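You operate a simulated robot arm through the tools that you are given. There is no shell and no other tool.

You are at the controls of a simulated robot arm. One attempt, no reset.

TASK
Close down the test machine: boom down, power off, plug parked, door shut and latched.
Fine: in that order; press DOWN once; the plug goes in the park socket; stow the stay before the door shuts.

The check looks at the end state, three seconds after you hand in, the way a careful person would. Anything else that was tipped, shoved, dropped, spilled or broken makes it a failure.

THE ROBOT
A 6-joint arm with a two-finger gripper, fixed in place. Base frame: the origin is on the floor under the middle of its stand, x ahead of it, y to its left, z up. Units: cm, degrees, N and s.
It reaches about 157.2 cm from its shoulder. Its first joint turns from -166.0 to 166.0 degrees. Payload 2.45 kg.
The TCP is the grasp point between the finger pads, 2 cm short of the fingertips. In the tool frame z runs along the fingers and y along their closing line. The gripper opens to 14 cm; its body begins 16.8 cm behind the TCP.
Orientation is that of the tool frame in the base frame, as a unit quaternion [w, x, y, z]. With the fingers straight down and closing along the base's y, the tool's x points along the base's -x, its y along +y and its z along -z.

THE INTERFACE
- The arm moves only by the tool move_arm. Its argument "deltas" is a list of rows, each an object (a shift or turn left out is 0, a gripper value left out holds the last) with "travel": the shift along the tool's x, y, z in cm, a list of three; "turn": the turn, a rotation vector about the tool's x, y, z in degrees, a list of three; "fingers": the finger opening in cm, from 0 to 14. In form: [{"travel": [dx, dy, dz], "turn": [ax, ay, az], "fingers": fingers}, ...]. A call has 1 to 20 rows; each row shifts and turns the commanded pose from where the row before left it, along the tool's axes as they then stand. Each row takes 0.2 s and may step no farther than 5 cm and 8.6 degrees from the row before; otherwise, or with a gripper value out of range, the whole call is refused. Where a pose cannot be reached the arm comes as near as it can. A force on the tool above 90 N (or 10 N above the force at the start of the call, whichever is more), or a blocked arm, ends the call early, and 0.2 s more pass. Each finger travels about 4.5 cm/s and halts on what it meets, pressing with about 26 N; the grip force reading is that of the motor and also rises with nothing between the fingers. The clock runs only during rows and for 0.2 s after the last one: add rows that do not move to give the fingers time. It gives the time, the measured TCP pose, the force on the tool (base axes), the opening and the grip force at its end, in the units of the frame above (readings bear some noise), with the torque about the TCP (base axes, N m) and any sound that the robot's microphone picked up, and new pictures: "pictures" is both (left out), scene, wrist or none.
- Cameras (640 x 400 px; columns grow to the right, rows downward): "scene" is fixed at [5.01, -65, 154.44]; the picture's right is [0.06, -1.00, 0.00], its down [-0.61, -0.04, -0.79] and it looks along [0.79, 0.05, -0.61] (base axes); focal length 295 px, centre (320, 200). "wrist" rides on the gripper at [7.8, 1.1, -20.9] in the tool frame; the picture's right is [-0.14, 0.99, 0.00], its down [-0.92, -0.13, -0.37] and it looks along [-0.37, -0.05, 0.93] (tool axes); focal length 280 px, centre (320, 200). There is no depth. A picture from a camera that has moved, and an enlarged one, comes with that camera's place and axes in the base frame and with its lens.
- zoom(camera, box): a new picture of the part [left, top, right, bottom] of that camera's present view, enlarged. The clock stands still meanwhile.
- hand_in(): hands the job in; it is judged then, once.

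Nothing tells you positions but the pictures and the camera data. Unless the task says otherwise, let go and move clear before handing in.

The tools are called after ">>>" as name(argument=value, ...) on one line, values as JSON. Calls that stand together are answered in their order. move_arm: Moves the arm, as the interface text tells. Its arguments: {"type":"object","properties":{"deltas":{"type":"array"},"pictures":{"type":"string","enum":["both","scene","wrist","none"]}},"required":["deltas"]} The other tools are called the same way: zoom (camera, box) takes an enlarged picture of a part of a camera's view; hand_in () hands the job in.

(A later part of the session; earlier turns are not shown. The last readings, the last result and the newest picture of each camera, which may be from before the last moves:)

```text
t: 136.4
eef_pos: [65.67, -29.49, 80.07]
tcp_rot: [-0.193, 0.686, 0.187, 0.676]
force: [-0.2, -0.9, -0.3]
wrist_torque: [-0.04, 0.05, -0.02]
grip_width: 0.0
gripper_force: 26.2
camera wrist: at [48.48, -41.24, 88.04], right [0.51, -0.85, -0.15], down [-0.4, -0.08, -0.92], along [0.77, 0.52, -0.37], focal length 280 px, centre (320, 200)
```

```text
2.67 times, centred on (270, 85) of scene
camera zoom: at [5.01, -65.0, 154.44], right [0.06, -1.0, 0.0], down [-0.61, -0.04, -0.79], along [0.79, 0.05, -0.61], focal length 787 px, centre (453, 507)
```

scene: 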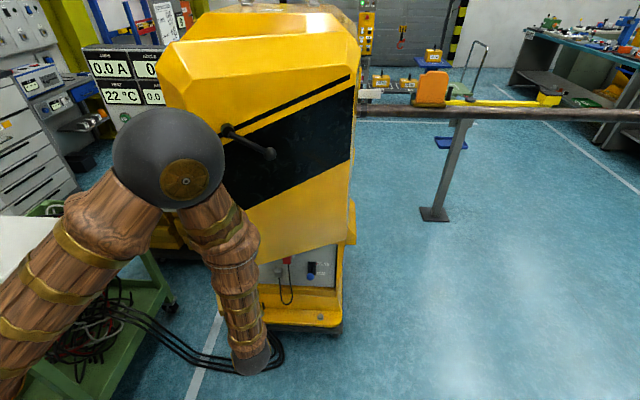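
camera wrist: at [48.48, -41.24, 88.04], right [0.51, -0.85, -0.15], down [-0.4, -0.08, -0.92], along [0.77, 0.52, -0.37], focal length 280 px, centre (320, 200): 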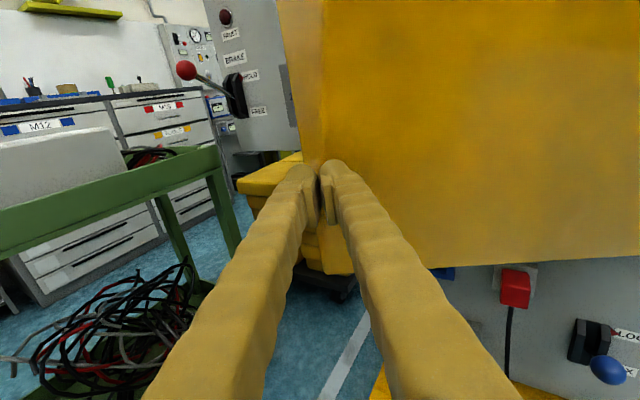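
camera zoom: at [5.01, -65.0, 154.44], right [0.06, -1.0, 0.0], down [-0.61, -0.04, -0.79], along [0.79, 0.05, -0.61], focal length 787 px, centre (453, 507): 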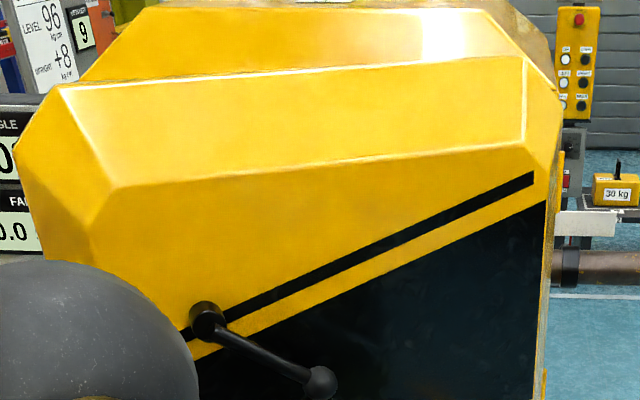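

The door is at about 25°, and the fingertips have slid near its free edge. I'll back off slightly, shift toward the hinge side for a safer contact point, and straighten the tool.

>>> move_arm(deltas=[{"travel": [0, 0, -4]}, {"travel": [0, 0, -4]}, {"travel": [0, 3, 0]}, {"travel": [0, 3, 0]}, {"turn": [-7, 0, 0]}, {"turn": [-7, 0, 0]}, {"turn": [-7, 0, 0]}], pictures="both")

```text
t: 138.0
eef_pos: [62.14, -38.81, 80.12]
tcp_rot: [-0.062, 0.709, 0.059, 0.7]
force: [-0.1, 0.1, 0.8]
wrist_torque: [-0.02, -0.01, 0.01]
grip_width: 0.0
gripper_force: 26.2
camera wrist: at [41.8, -43.58, 88.19], right [0.17, -0.98, -0.14], down [-0.4, 0.07, -0.91], along [0.9, 0.21, -0.38], focal length 280 px, centre (320, 200)
```

scene: 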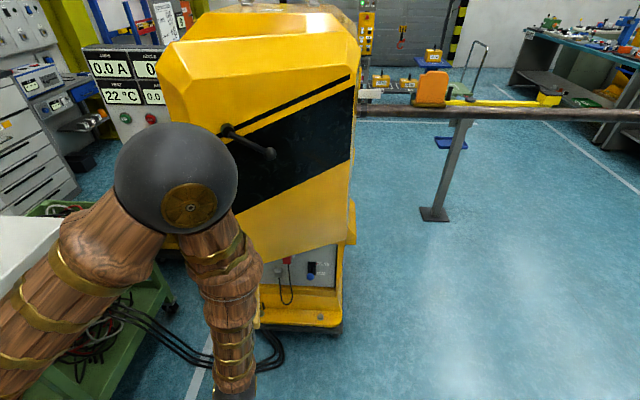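
wrist: 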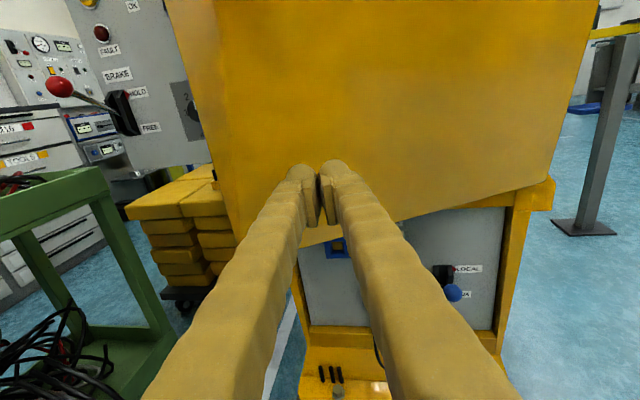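

>>> move_arm(deltas=[{"travel": [0, -0.5, 1.6]}, {"travel": [0, -0.5, 1.6]}, {"travel": [0, -0.5, 1.6]}, {"travel": [0, -0.5, 1.6]}, {"travel": [0, -0.5, 1.6]}, {"travel": [0, 0, 0]}], pictures="both")

>>> zoom(camera="scene", box=[150, 10, 390, 160])

```text
t: 139.4
eef_pos: [69.58, -35.09, 80.12]
tcp_rot: [-0.064, 0.709, 0.06, 0.7]
force: [-0.5, -0.3, -0.3]
wrist_torque: [0.02, 0.0, 0.0]
grip_width: 0.0
gripper_force: 26.1
camera wrist: at [49.3, -39.84, 88.18], right [0.17, -0.97, -0.14], down [-0.4, 0.07, -0.91], along [0.9, 0.21, -0.38], focal length 280 px, centre (320, 200)
```

scene: 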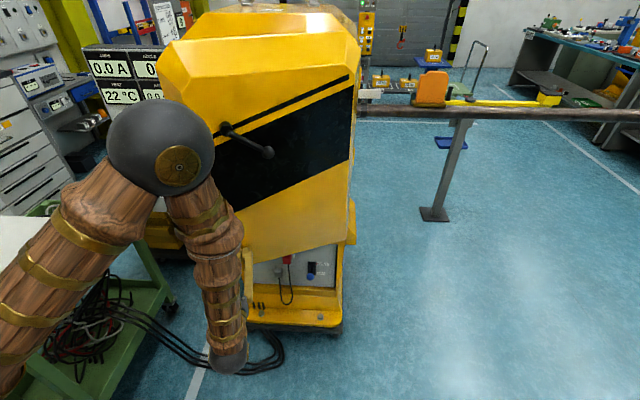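
wrist: 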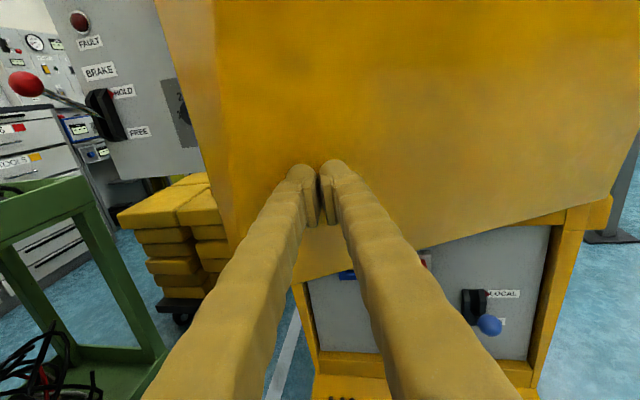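

```text
2.67 times, centred on (270, 85) of scene
camera zoom: at [5.01, -65.0, 154.44], right [0.06, -1.0, 0.0], down [-0.61, -0.04, -0.79], along [0.79, 0.05, -0.61], focal length 787 px, centre (453, 507)
```

zoom: 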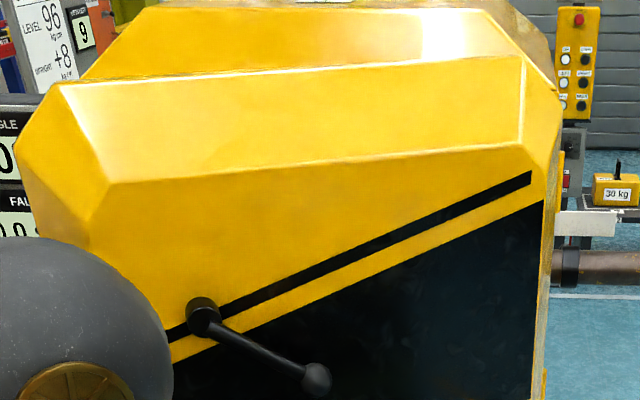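

>>> move_arm(deltas=[{"travel": [0, -0.35, 1.3]}, {"travel": [0, -0.35, 1.3]}, {"travel": [0, -0.35, 1.3]}, {"travel": [0, -0.3, 1.3]}, {"travel": [0, 0, 0]}], pictures="both")

>>> zoom(camera="scene", box=[150, 10, 390, 160])

```text
t: 140.6
eef_pos: [74.5, -32.82, 79.99]
tcp_rot: [-0.063, 0.71, 0.059, 0.699]
force: [-0.7, 0.6, -0.4]
wrist_torque: [0.01, -0.01, 0.01]
grip_width: 0.01
gripper_force: 26.0
camera wrist: at [54.1, -37.55, 88.02], right [0.17, -0.97, -0.14], down [-0.4, 0.07, -0.91], along [0.9, 0.21, -0.38], focal length 280 px, centre (320, 200)
```

scene: 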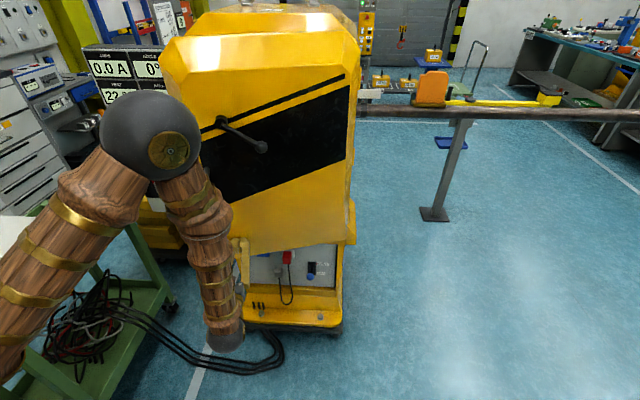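
wrist: 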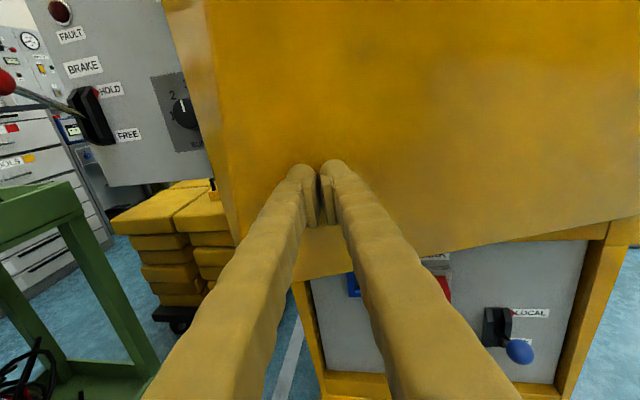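

```text
2.67 times, centred on (270, 85) of scene
camera zoom: at [5.01, -65.0, 154.44], right [0.06, -1.0, 0.0], down [-0.61, -0.04, -0.79], along [0.79, 0.05, -0.61], focal length 787 px, centre (453, 507)
```

zoom: 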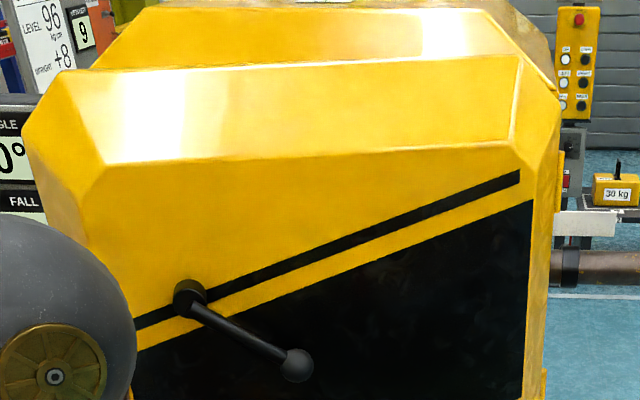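

>>> move_arm(deltas=[{"travel": [0, -0.2, 0.8]}, {"travel": [0, -0.2, 0.8]}, {"travel": [0, -0.2, 0.8]}, {"travel": [0, 0, 0]}], pictures="scene")

>>> zoom(camera="scene", box=[150, 10, 390, 160])

```text
t: 141.6
eef_pos: [76.71, -31.69, 80.08]
tcp_rot: [-0.063, 0.71, 0.059, 0.699]
force: [-0.4, -0.5, -0.3]
wrist_torque: [0.0, 0.04, 0.03]
grip_width: 0.0
gripper_force: 26.3
```

scene: 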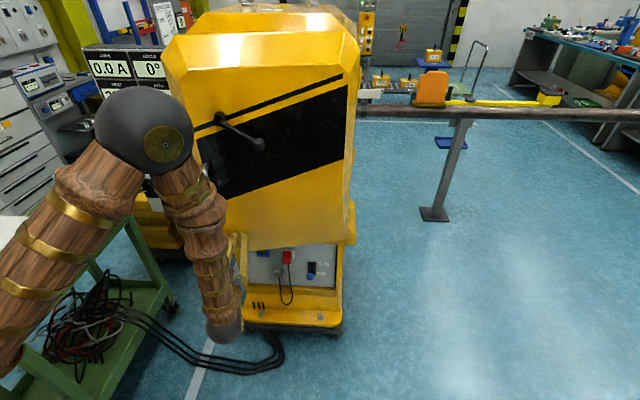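

```text
2.67 times, centred on (270, 85) of scene
camera zoom: at [5.01, -65.0, 154.44], right [0.06, -1.0, 0.0], down [-0.61, -0.04, -0.79], along [0.79, 0.05, -0.61], focal length 787 px, centre (453, 507)
```

zoom: 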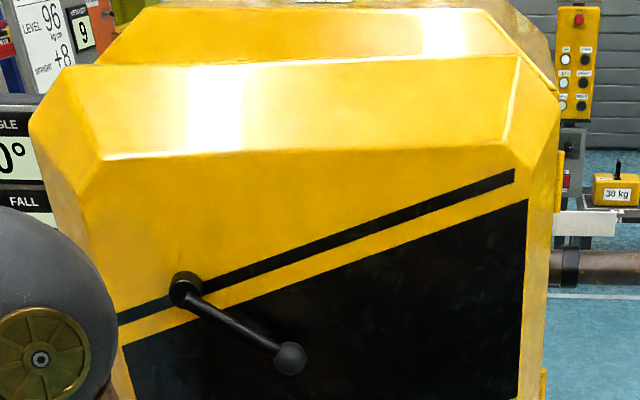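

>>> move_arm(deltas=[{"travel": [0, -0.15, 0.8]}, {"travel": [0, -0.15, 0.8]}, {"travel": [0, -0.15, 0.8]}, {"travel": [0, 0, 0]}], pictures="both")

>>> zoom(camera="scene", box=[150, 10, 390, 160])

```text
t: 142.6
eef_pos: [78.99, -30.83, 79.95]
tcp_rot: [-0.064, 0.709, 0.06, 0.699]
force: [-0.1, -0.8, -0.5]
wrist_torque: [0.01, 0.01, 0.01]
grip_width: 0.01
gripper_force: 26.2
camera wrist: at [58.69, -35.64, 88.01], right [0.17, -0.97, -0.14], down [-0.4, 0.07, -0.91], along [0.9, 0.21, -0.38], focal length 280 px, centre (320, 200)
```

scene: 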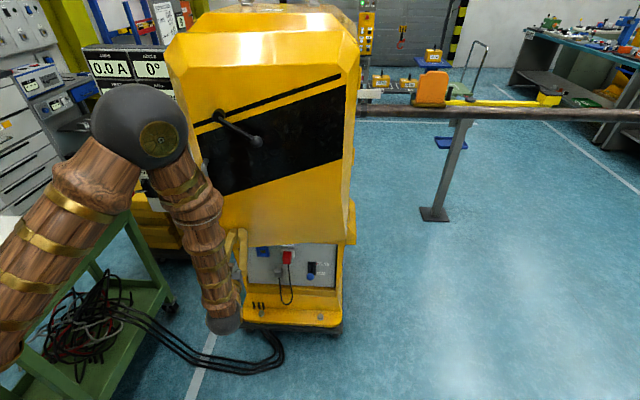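
wrist: 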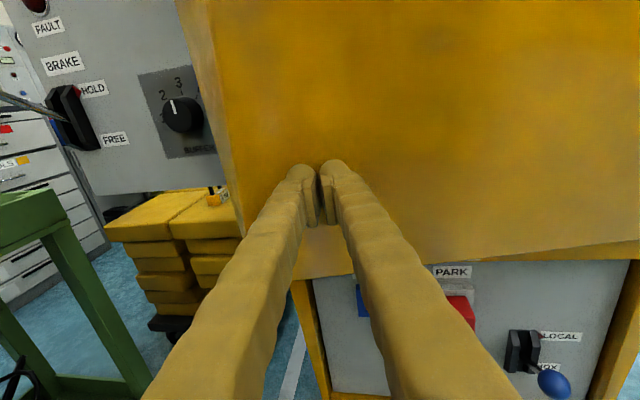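

```text
2.67 times, centred on (270, 85) of scene
camera zoom: at [5.01, -65.0, 154.44], right [0.06, -1.0, 0.0], down [-0.61, -0.04, -0.79], along [0.79, 0.05, -0.61], focal length 787 px, centre (453, 507)
```

zoom: 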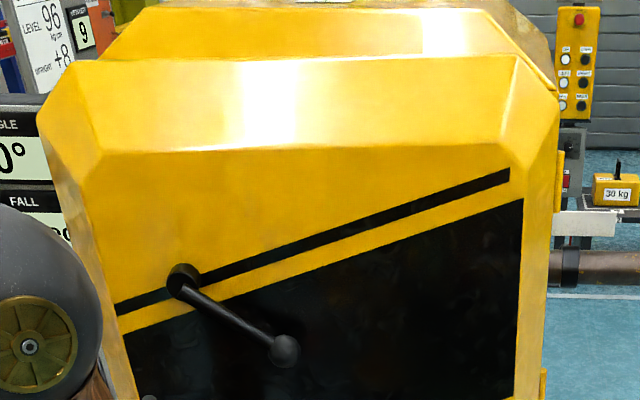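

>>> move_arm(deltas=[{"travel": [0, -0.15, 0.8]}, {"travel": [0, -0.1, 0.7]}, {"travel": [0, -0.1, 0.7]}, {"travel": [0, 0, 0]}], pictures="scene")

>>> zoom(camera="scene", box=[150, 10, 390, 160])

>>> zoom(camera="wrist", box=[150, 0, 310, 100])

```text
t: 143.6
eef_pos: [81.05, -30.11, 79.96]
tcp_rot: [-0.064, 0.71, 0.06, 0.699]
force: [0.7, -0.4, -0.2]
wrist_torque: [-0.01, 0.04, 0.02]
grip_width: 0.0
gripper_force: 25.6
```

scene: 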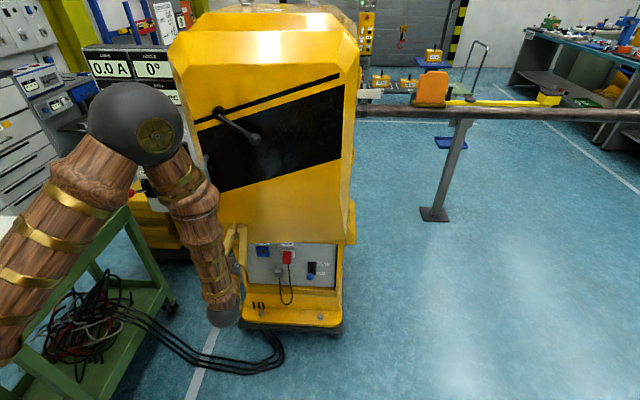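

```text
2.67 times, centred on (270, 85) of scene
camera zoom: at [5.01, -65.0, 154.44], right [0.06, -1.0, 0.0], down [-0.61, -0.04, -0.79], along [0.79, 0.05, -0.61], focal length 787 px, centre (453, 507)
```

zoom: 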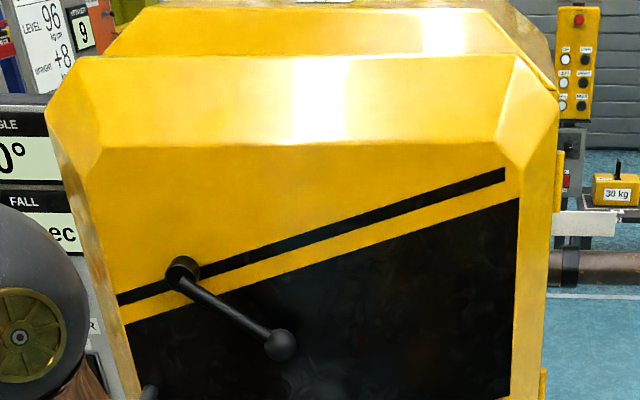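

```text
4.00 times, centred on (230, 50) of wrist
camera zoom: at [60.74, -34.92, 87.98], right [0.17, -0.97, -0.14], down [-0.4, 0.07, -0.91], along [0.9, 0.21, -0.38], focal length 1122 px, centre (680, 800)
```

zoom: 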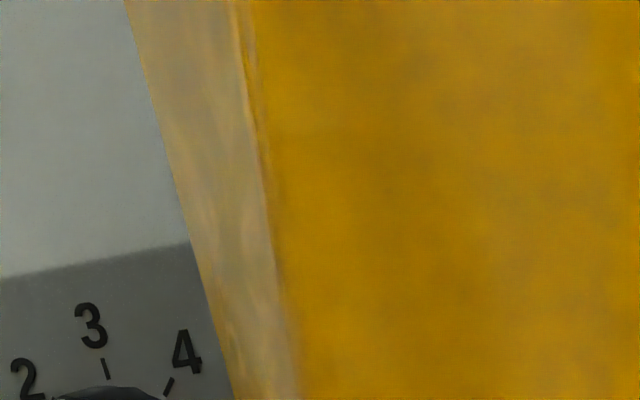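

>>> move_arm(deltas=[{"travel": [0, -0.1, 0.6]}, {"travel": [0, -0.1, 0.6]}, {"travel": [0, -0.1, 0.6]}, {"travel": [0, 0, 0]}], pictures="none")

>>> zoom(camera="scene", box=[150, 10, 390, 160])

```text
t: 144.6
eef_pos: [82.77, -29.63, 79.99]
tcp_rot: [-0.064, 0.71, 0.06, 0.699]
force: [0.1, -0.5, 0.6]
wrist_torque: [0.02, -0.02, -0.02]
grip_width: 0.0
gripper_force: 25.8
```

```text
2.67 times, centred on (270, 85) of scene
camera zoom: at [5.01, -65.0, 154.44], right [0.06, -1.0, 0.0], down [-0.61, -0.04, -0.79], along [0.79, 0.05, -0.61], focal length 787 px, centre (453, 507)
```

zoom: 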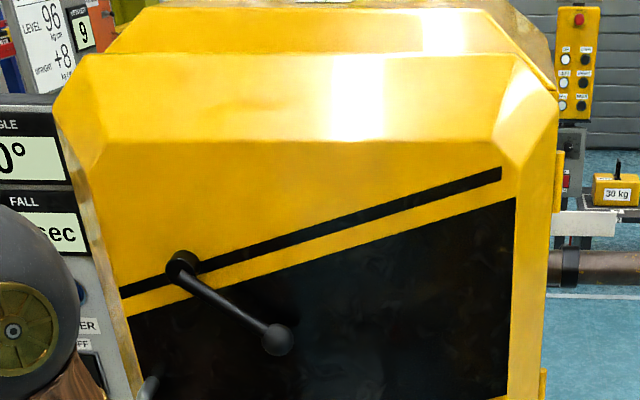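

>>> move_arm(deltas=[{"travel": [0, -0.1, 0.5]}, {"travel": [0, 0, 0.5]}, {"travel": [0, 0, 0.5]}, {"travel": [0, 0, 0]}], pictures="none")

>>> zoom(camera="scene", box=[150, 10, 390, 160])

```text
t: 145.6
eef_pos: [84.13, -29.35, 79.95]
tcp_rot: [-0.064, 0.709, 0.06, 0.7]
force: [0.4, 0.3, -0.4]
wrist_torque: [0.02, 0.01, 0.0]
grip_width: 0.0
gripper_force: 26.0
```

```text
2.67 times, centred on (270, 85) of scene
camera zoom: at [5.01, -65.0, 154.44], right [0.06, -1.0, 0.0], down [-0.61, -0.04, -0.79], along [0.79, 0.05, -0.61], focal length 787 px, centre (453, 507)
```

zoom: 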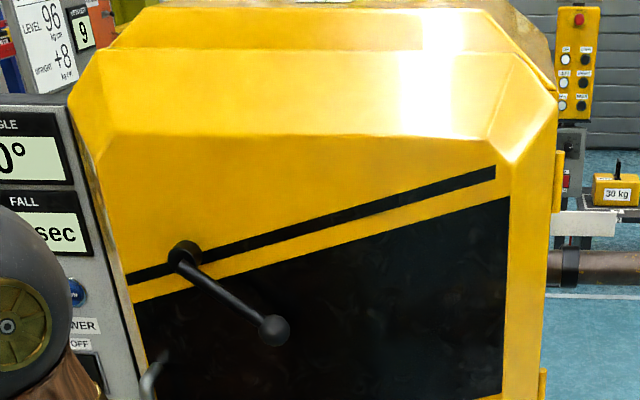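

>>> move_arm(deltas=[{"travel": [0, 0, 0.4]}, {"travel": [0, 0, 0.4]}, {"travel": [0, 0, 0.4]}, {"travel": [0, 0, 0]}], pictures="none")

>>> zoom(camera="scene", box=[150, 10, 390, 160])

```text
t: 146.6
eef_pos: [85.22, -28.96, 79.76]
tcp_rot: [-0.064, 0.709, 0.06, 0.699]
force: [0.3, 0.6, 0.6]
wrist_torque: [0.02, 0.0, 0.01]
grip_width: 0.0
gripper_force: 25.9
```

```text
2.67 times, centred on (270, 85) of scene
camera zoom: at [5.01, -65.0, 154.44], right [0.06, -1.0, 0.0], down [-0.61, -0.04, -0.79], along [0.79, 0.05, -0.61], focal length 787 px, centre (453, 507)
```

zoom: 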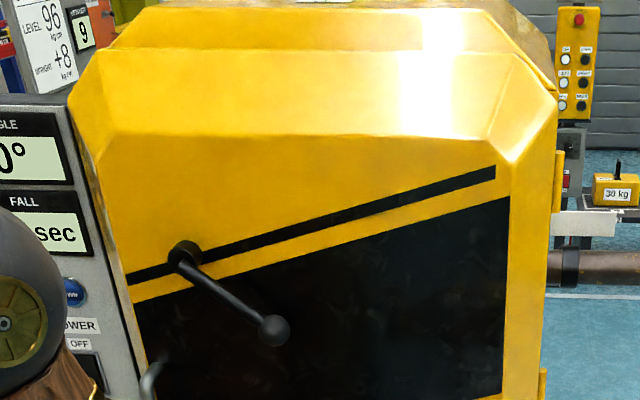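

The door has stopped moving and I feel no force, so it may be home already. I'll look carefully.

>>> move_arm(deltas=[{"travel": [0, 0, 0.4]}, {"travel": [0, 0, 0.4]}, {"travel": [0, 0, 0]}], pictures="both")

>>> zoom(camera="scene", box=[160, 5, 260, 105])

>>> zoom(camera="wrist", box=[150, 50, 350, 250])

>>> zoom(camera="scene", box=[220, 200, 380, 300])

```text
t: 147.4
eef_pos: [85.85, -28.81, 79.77]
tcp_rot: [-0.065, 0.709, 0.06, 0.7]
force: [-88.5, -2.3, 15.1]
wrist_torque: [-0.04, -1.46, -0.72]
grip_width: 0.0
gripper_force: 26.1
camera wrist: at [65.64, -33.63, 87.81], right [0.17, -0.97, -0.15], down [-0.4, 0.07, -0.91], along [0.9, 0.21, -0.38], focal length 280 px, centre (320, 200)
```

scene: 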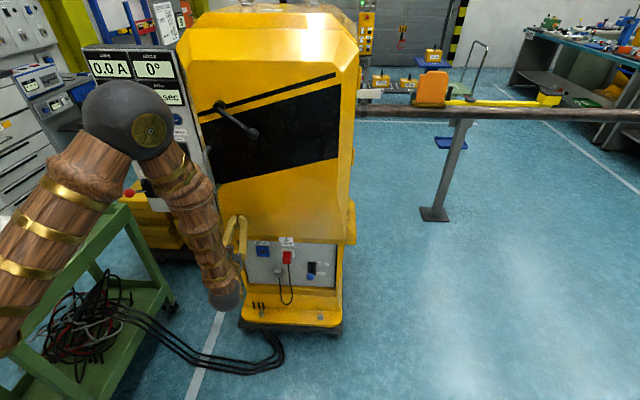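
wrist: 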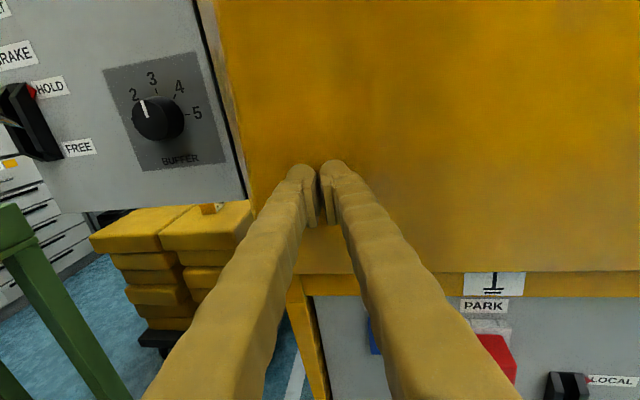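

```text
4.00 times, centred on (210, 55) of scene
camera zoom: at [5.01, -65.0, 154.44], right [0.06, -1.0, 0.0], down [-0.61, -0.04, -0.79], along [0.79, 0.05, -0.61], focal length 1181 px, centre (760, 780)
```

zoom: 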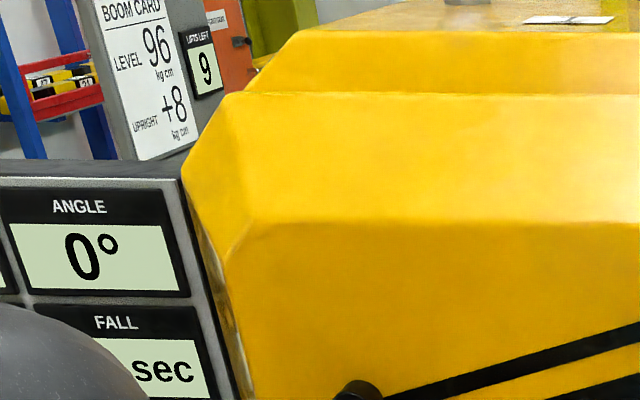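

```text
2.00 times, centred on (250, 150) of wrist
camera zoom: at [65.64, -33.63, 87.81], right [0.17, -0.97, -0.15], down [-0.4, 0.07, -0.91], along [0.9, 0.21, -0.38], focal length 561 px, centre (460, 300)
```

zoom: 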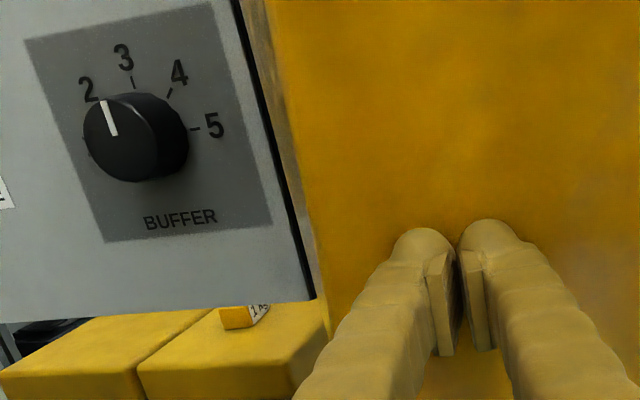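

```text
4.00 times, centred on (300, 250) of scene
camera zoom: at [5.01, -65.0, 154.44], right [0.06, -1.0, 0.0], down [-0.61, -0.04, -0.79], along [0.79, 0.05, -0.61], focal length 1181 px, centre (400, 0)
```

zoom: 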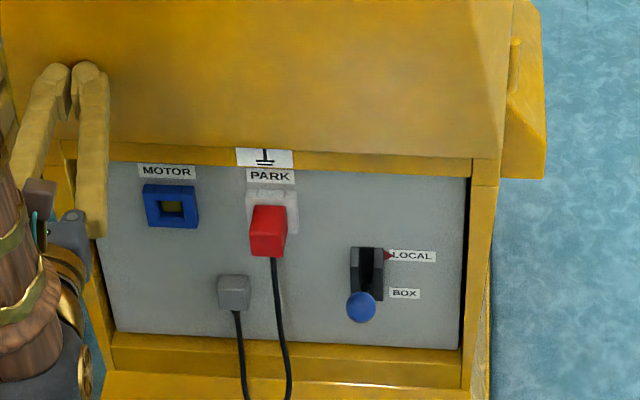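

The push met a solid stop at 88 N with the door edges flush, so it's fully shut. I'll ease back and see whether it stays closed, then look at the lever.

>>> move_arm(deltas=[{"travel": [0, 0, -0.6]}, {"travel": [0, 0, -2]}, {"travel": [0, 0, -4]}, {"travel": [0, 0, -4]}, {"travel": [0, 0, 0]}], pictures="both")

>>> zoom(camera="scene", box=[150, 10, 390, 160])

>>> zoom(camera="wrist", box=[0, 0, 640, 10])

```text
t: 148.6
eef_pos: [75.86, -30.69, 79.89]
tcp_rot: [-0.064, 0.71, 0.06, 0.699]
force: [0.1, -0.1, -0.4]
wrist_torque: [-0.05, 0.04, 0.01]
grip_width: 0.0
gripper_force: 25.8
camera wrist: at [55.51, -35.45, 87.95], right [0.17, -0.97, -0.14], down [-0.4, 0.07, -0.91], along [0.9, 0.21, -0.38], focal length 280 px, centre (320, 200)
```

scene: 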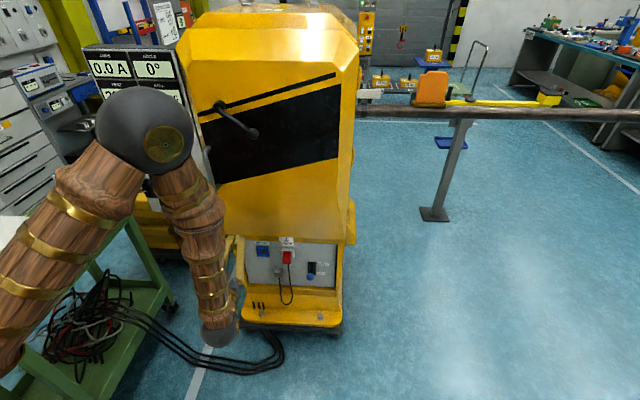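
wrist: 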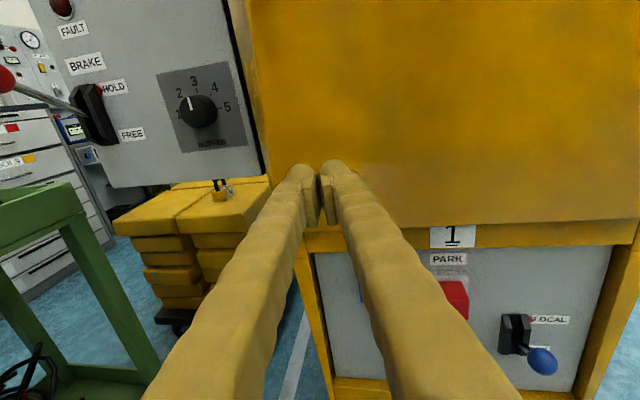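

```text
2.67 times, centred on (270, 85) of scene
camera zoom: at [5.01, -65.0, 154.44], right [0.06, -1.0, 0.0], down [-0.61, -0.04, -0.79], along [0.79, 0.05, -0.61], focal length 787 px, centre (453, 507)
```

zoom: 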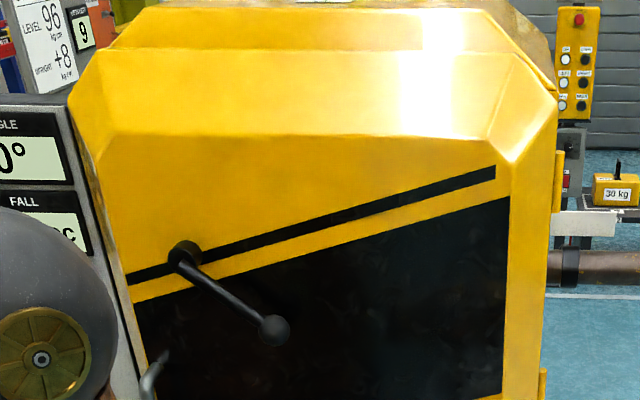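

```text
1.00 times, centred on (320, 5) of wrist (not enlarged: the box is as wide or as high as the picture)
camera zoom: at [55.51, -35.45, 87.95], right [0.17, -0.97, -0.14], down [-0.4, 0.07, -0.91], along [0.9, 0.21, -0.38], focal length 280 px, centre (320, 395)
```

zoom: 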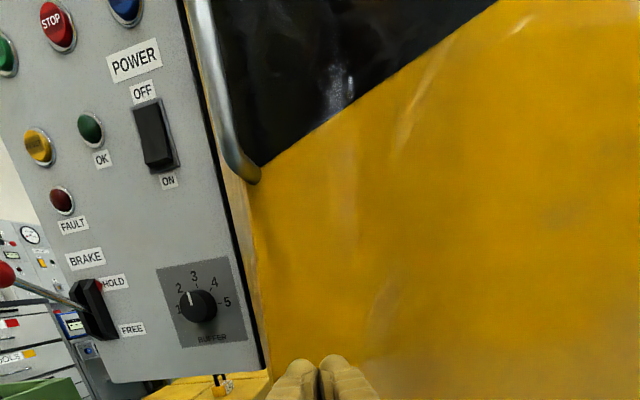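

The door stays shut, the power rocker is still OFF and the plug is parked. Now for the latch. I'll back off and rise to view the lever at close range.

>>> move_arm(deltas=[{"travel": [0, 0, -4.5]}, {"travel": [0, 0, -4.5]}, {"travel": [0, 0, -4.5]}, {"travel": [4.5, 1.5, 0]}, {"travel": [4.5, 1.5, 0]}, {"travel": [4.5, 1.5, 0]}, {"travel": [4.5, 1.5, 0]}, {"travel": [4.5, 1.5, 0]}, {"travel": [4.5, 1.5, 0]}, {"travel": [4.5, 1, 0]}], pictures="both")

```text
t: 150.8
eef_pos: [64.62, -43.0, 111.6]
tcp_rot: [-0.064, 0.709, 0.059, 0.7]
force: [0.3, 0.2, 0.7]
wrist_torque: [0.01, -0.01, 0.02]
grip_width: 0.02
gripper_force: 25.8
camera wrist: at [44.24, -47.77, 119.6], right [0.17, -0.97, -0.14], down [-0.4, 0.07, -0.91], along [0.9, 0.21, -0.38], focal length 280 px, centre (320, 200)
```

scene: 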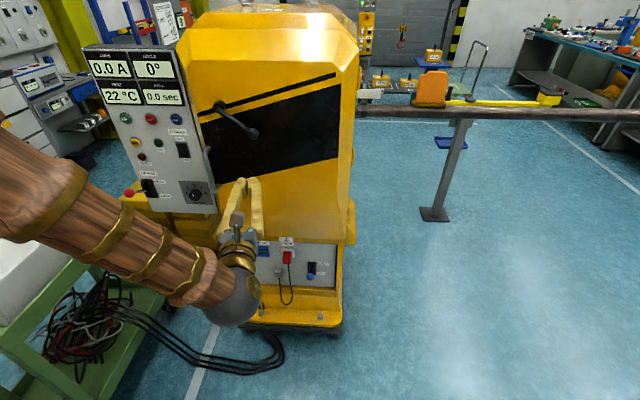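
wrist: 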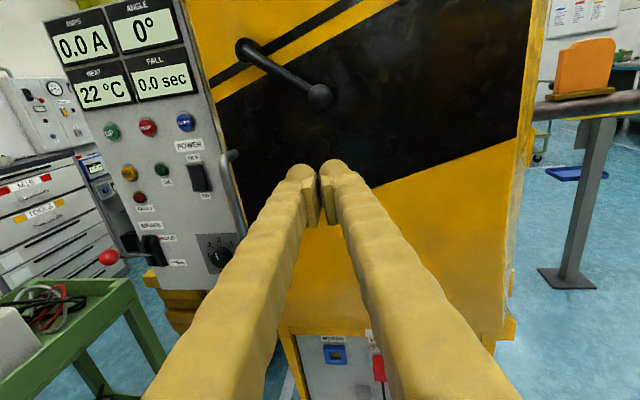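

The lever geometry is clear: hub ≈[83.7, -32, 125.4], knob ≈[81.5, -41.1, 118.3], hanging 38° down to the right, which matches the bar at 38° up. Raising the knob to horizontal swings the bar behind the keeper. I'll bring the closed fingers in under the knob.

>>> move_arm(deltas=[{"travel": [0.7, 1.7, 3]}, {"travel": [0.4, 0, 4]}, {"travel": [0, 0, 4]}, {"travel": [0, 0, 4]}, {"travel": [0, 0, 0]}], pictures="both")

>>> zoom(camera="wrist", box=[160, 0, 480, 200])

>>> zoom(camera="scene", box=[180, 80, 308, 160])

```text
t: 152.0
eef_pos: [79.74, -42.02, 112.44]
tcp_rot: [-0.063, 0.71, 0.059, 0.699]
force: [-1.1, -0.7, 0.0]
wrist_torque: [-0.04, 0.01, 0.01]
grip_width: 0.0
gripper_force: 26.2
camera wrist: at [59.43, -46.76, 120.59], right [0.17, -0.97, -0.14], down [-0.4, 0.07, -0.91], along [0.9, 0.21, -0.38], focal length 280 px, centre (320, 200)
```

scene: 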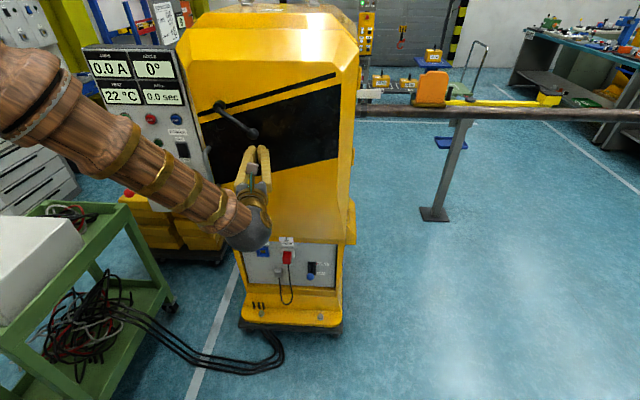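
wrist: 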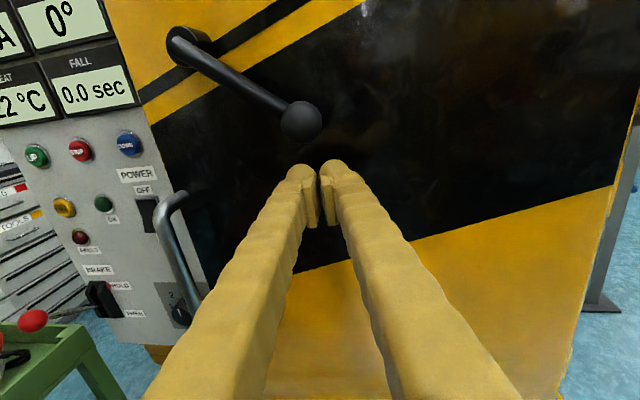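

```text
2.00 times, centred on (320, 100) of wrist
camera zoom: at [59.43, -46.76, 120.59], right [0.17, -0.97, -0.14], down [-0.4, 0.07, -0.91], along [0.9, 0.21, -0.38], focal length 561 px, centre (320, 400)
```

zoom: 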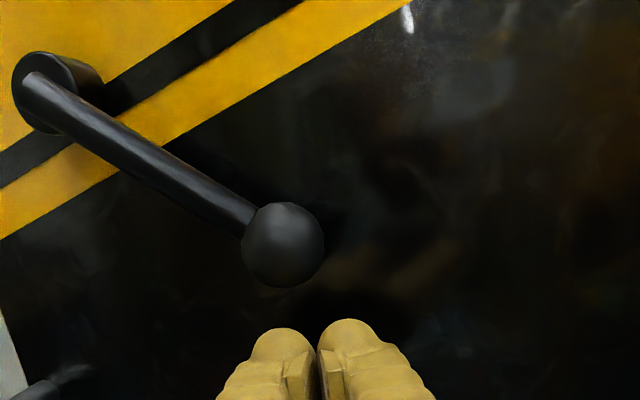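

```text
5.00 times, centred on (244, 120) of scene
camera zoom: at [5.01, -65.0, 154.44], right [0.06, -1.0, 0.0], down [-0.61, -0.04, -0.79], along [0.79, 0.05, -0.61], focal length 1476 px, centre (700, 600)
```

zoom: 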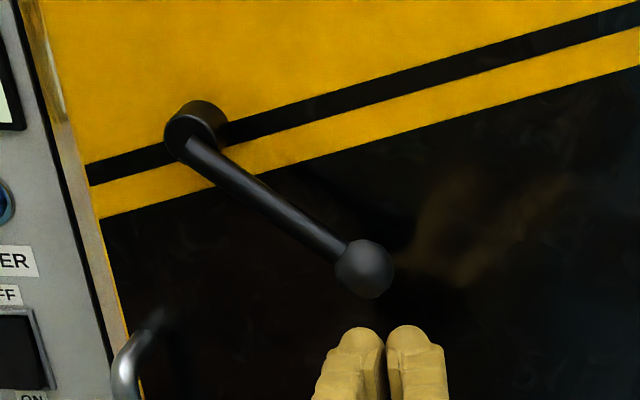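

>>> move_arm(deltas=[{"travel": [0, 0, 1.0]}, {"travel": [1.2, 0, 0]}, {"travel": [1.2, 0, 0]}, {"travel": [0.8, 0.5, 0]}, {"travel": [0.8, 0.5, 0]}, {"travel": [0, 0, 0]}], pictures="wrist")

>>> zoom(camera="scene", box=[180, 80, 308, 160])

```text
t: 153.4
eef_pos: [80.77, -43.06, 116.6]
tcp_rot: [-0.064, 0.709, 0.06, 0.7]
force: [-0.2, 0.2, -1.1]
wrist_torque: [-0.02, 0.02, 0.0]
grip_width: 0.0
gripper_force: 26.2
camera wrist: at [60.59, -47.7, 124.57], right [0.17, -0.97, -0.14], down [-0.4, 0.07, -0.91], along [0.9, 0.21, -0.38], focal length 280 px, centre (320, 200)
```

wrist: 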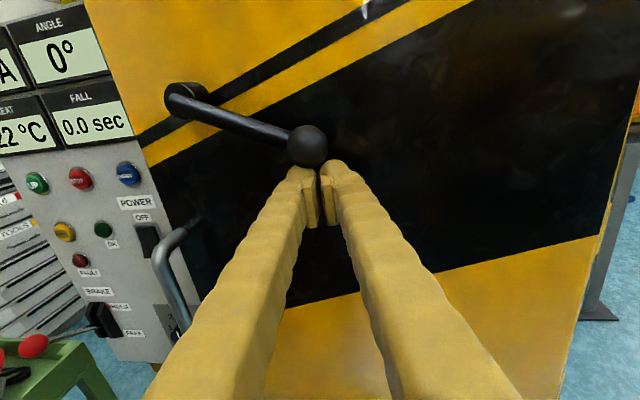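

```text
5.00 times, centred on (244, 120) of scene
camera zoom: at [5.01, -65.0, 154.44], right [0.06, -1.0, 0.0], down [-0.61, -0.04, -0.79], along [0.79, 0.05, -0.61], focal length 1476 px, centre (700, 600)
```

zoom: 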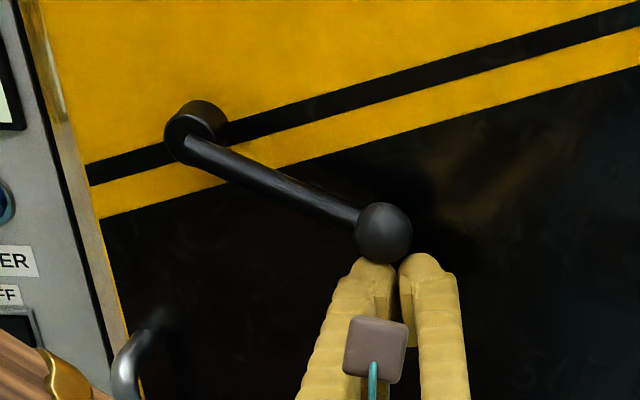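

The lever rises easily. I'll keep going along its arc toward horizontal.

>>> move_arm(deltas=[{"travel": [0.9, 0.35, 0]}, {"travel": [0.9, 0.3, 0]}, {"travel": [0.9, 0.2, 0]}, {"travel": [0.9, 0.1, 0]}, {"travel": [0.8, 0, 0]}, {"travel": [0, 0, 0]}], pictures="wrist")

>>> zoom(camera="scene", box=[180, 80, 308, 160])

```text
t: 154.8
eef_pos: [81.11, -43.91, 120.93]
tcp_rot: [-0.064, 0.709, 0.06, 0.7]
force: [-0.2, 0.0, 0.7]
wrist_torque: [0.03, -0.03, 0.0]
grip_width: 0.02
gripper_force: 26.0
camera wrist: at [60.81, -48.64, 128.9], right [0.17, -0.97, -0.14], down [-0.4, 0.07, -0.91], along [0.9, 0.21, -0.38], focal length 280 px, centre (320, 200)
```

wrist: 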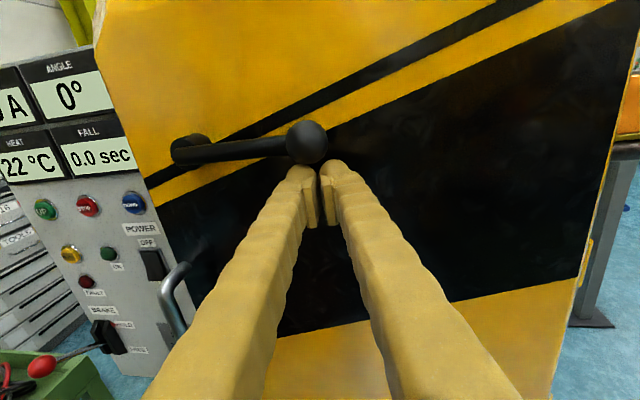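

```text
5.00 times, centred on (244, 120) of scene
camera zoom: at [5.01, -65.0, 154.44], right [0.06, -1.0, 0.0], down [-0.61, -0.04, -0.79], along [0.79, 0.05, -0.61], focal length 1476 px, centre (700, 600)
```

zoom: 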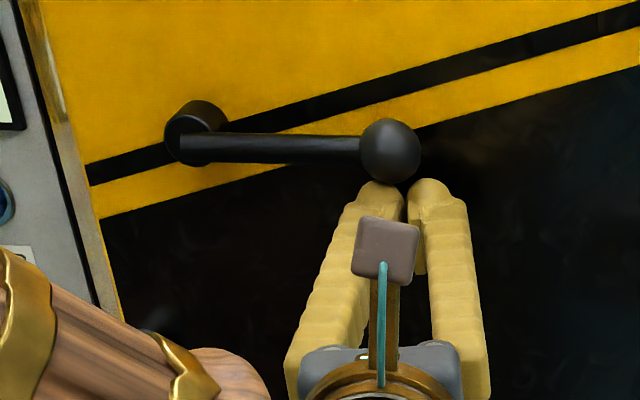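

The lever is about horizontal now. I'll nudge it a little further to feel for the end stop.

>>> move_arm(deltas=[{"travel": [0.5, 0, 0]}, {"travel": [0.5, 0, 0]}, {"travel": [0.4, 0, 0]}, {"travel": [0, 0, 0]}], pictures="wrist")

>>> zoom(camera="scene", box=[180, 80, 308, 160])

```text
t: 155.8
eef_pos: [81.12, -43.94, 121.46]
tcp_rot: [-0.065, 0.714, 0.057, 0.695]
force: [-0.2, 0.9, -22.2]
wrist_torque: [-0.2, 0.15, -0.03]
grip_width: 0.0
gripper_force: 25.4
stopped in row 4: the force on the tool passed its limit at 94 N (the readings are from after the stop); the commanded pose is now the measured one
camera wrist: at [60.89, -48.69, 129.65], right [0.17, -0.97, -0.15], down [-0.41, 0.07, -0.91], along [0.9, 0.21, -0.39], focal length 280 px, centre (320, 200)
```

wrist: 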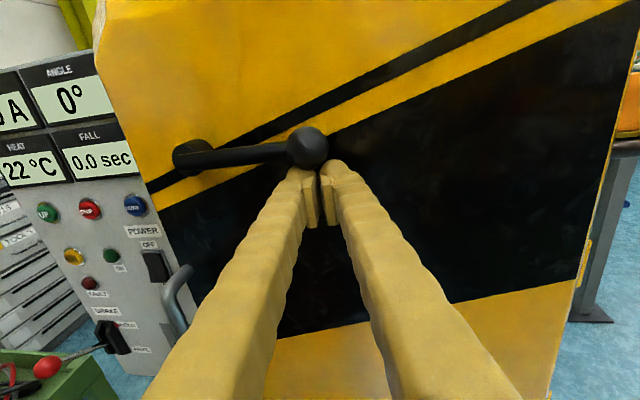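

```text
5.00 times, centred on (244, 120) of scene
camera zoom: at [5.01, -65.0, 154.44], right [0.06, -1.0, 0.0], down [-0.61, -0.04, -0.79], along [0.79, 0.05, -0.61], focal length 1476 px, centre (700, 600)
```

zoom: 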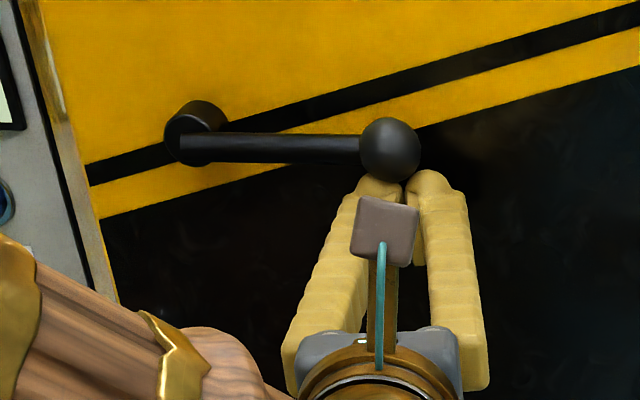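

It's a firm stop at horizontal, so the lever is fully over. I'll ease off and withdraw, checking that the lever stays.

>>> move_arm(deltas=[{"travel": [-0.8, 0, 0]}, {"travel": [-2, 0, 0]}, {"travel": [-1, 0, -4]}, {"travel": [0, 0, -4]}, {"travel": [0, 0, -4]}, {"travel": [0, 0, 0]}, {"travel": [0, 0, 0]}], pictures="both")

>>> zoom(camera="scene", box=[180, 80, 308, 160])

>>> zoom(camera="wrist", box=[100, 40, 340, 240])

```text
t: 157.4
eef_pos: [69.15, -46.01, 118.29]
tcp_rot: [-0.064, 0.712, 0.057, 0.697]
force: [-1.5, -0.6, 0.6]
wrist_torque: [-0.02, 0.03, 0.02]
grip_width: 0.0
gripper_force: 25.8
camera wrist: at [48.93, -50.78, 126.47], right [0.17, -0.97, -0.15], down [-0.41, 0.07, -0.91], along [0.9, 0.21, -0.38], focal length 280 px, centre (320, 200)
```

scene: 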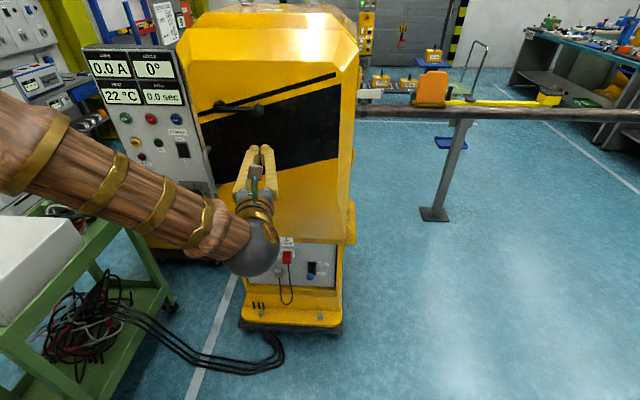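
wrist: 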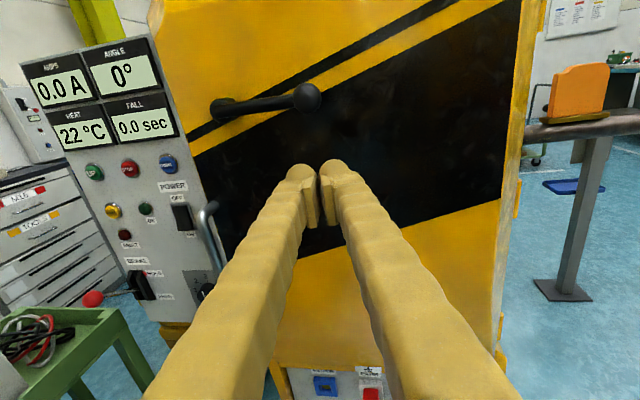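

```text
5.00 times, centred on (244, 120) of scene
camera zoom: at [5.01, -65.0, 154.44], right [0.06, -1.0, 0.0], down [-0.61, -0.04, -0.79], along [0.79, 0.05, -0.61], focal length 1476 px, centre (700, 600)
```

zoom: 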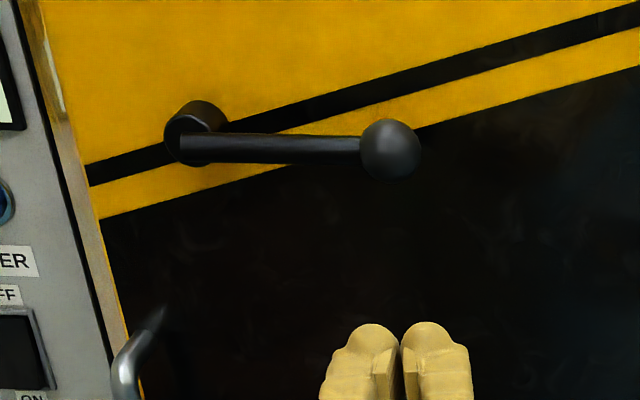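

```text
2.00 times, centred on (220, 140) of wrist
camera zoom: at [48.93, -50.78, 126.47], right [0.17, -0.97, -0.15], down [-0.41, 0.07, -0.91], along [0.9, 0.21, -0.38], focal length 561 px, centre (520, 320)
```

zoom: 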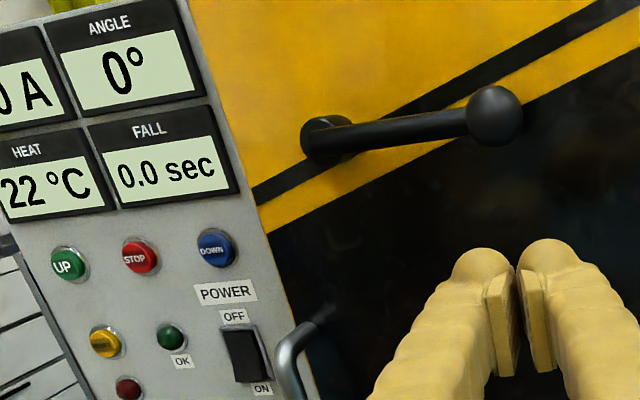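

The lever holds at horizontal. As a careful check, I'll test the latch with a gentle pull on the D-handle, so I'll locate that first.

>>> zoom(camera="wrist", box=[150, 180, 310, 300])

>>> zoom(camera="scene", box=[170, 120, 270, 220])

```text
3.33 times, centred on (230, 240) of wrist
camera zoom: at [48.93, -50.78, 126.47], right [0.17, -0.97, -0.15], down [-0.41, 0.07, -0.91], along [0.9, 0.21, -0.38], focal length 935 px, centre (620, 67)
```

zoom: 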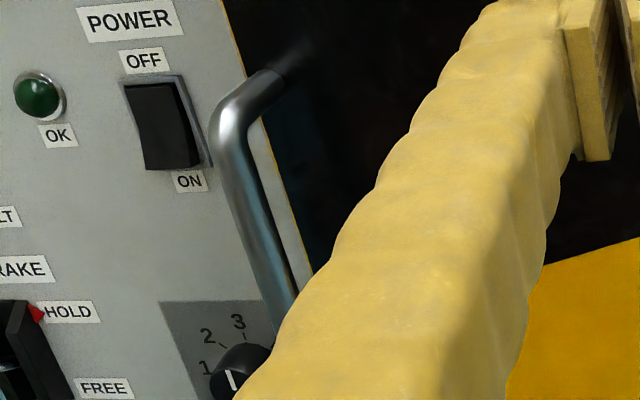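

```text
4.00 times, centred on (220, 170) of scene
camera zoom: at [5.01, -65.0, 154.44], right [0.06, -1.0, 0.0], down [-0.61, -0.04, -0.79], along [0.79, 0.05, -0.61], focal length 1181 px, centre (720, 320)
```

zoom: 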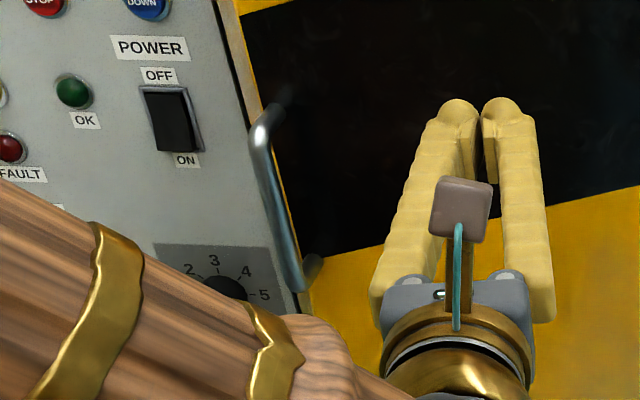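

The D-handle bar is vertical at ≈[81.4, -25.8], z 98–111. I'll take hold of it and give a light tug.

>>> move_arm(deltas=[{"travel": [-2.76, -3.5, -0.2], "fingers": 6}, {"travel": [-2.76, -3.5, -0.2]}, {"travel": [-2.76, -3.5, -0.2]}, {"travel": [-2.76, -3.5, -0.2]}, {"travel": [-2.76, -3.5, -0.2]}, {"travel": [0, 0, 3]}, {"travel": [0, 0, 3]}, {"travel": [0, 0, 0]}], pictures="both")

>>> zoom(camera="wrist", box=[220, 80, 420, 205])

```text
t: 159.2
eef_pos: [70.78, -27.62, 104.28]
tcp_rot: [-0.065, 0.713, 0.058, 0.696]
force: [0.0, 0.1, -0.4]
wrist_torque: [0.0, 0.0, 0.01]
grip_width: 6.0
gripper_force: 0.0
camera wrist: at [50.54, -32.51, 112.51], right [0.17, -0.97, -0.15], down [-0.41, 0.07, -0.91], along [0.9, 0.21, -0.39], focal length 280 px, centre (320, 200)
```

scene: 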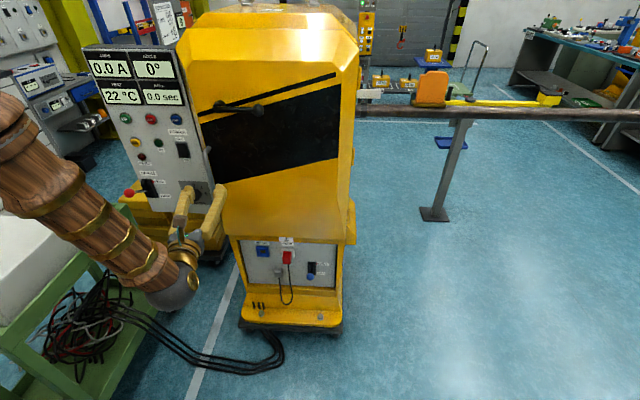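
wrist: 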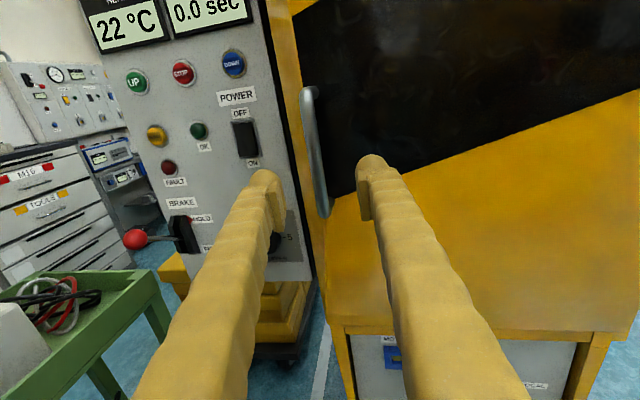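

```text
3.20 times, centred on (320, 142) of wrist
camera zoom: at [50.54, -32.51, 112.51], right [0.17, -0.97, -0.15], down [-0.41, 0.07, -0.91], along [0.9, 0.21, -0.39], focal length 897 px, centre (320, 384)
```

zoom: 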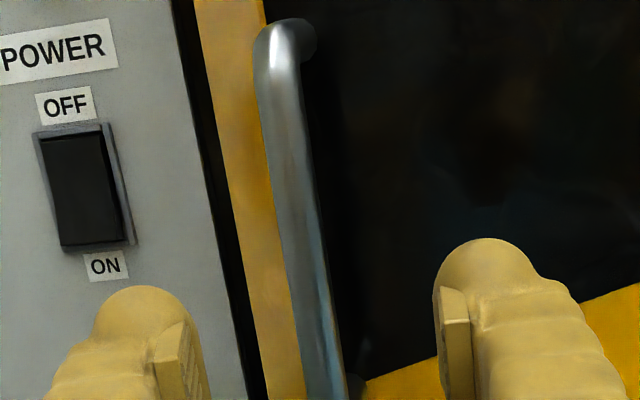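

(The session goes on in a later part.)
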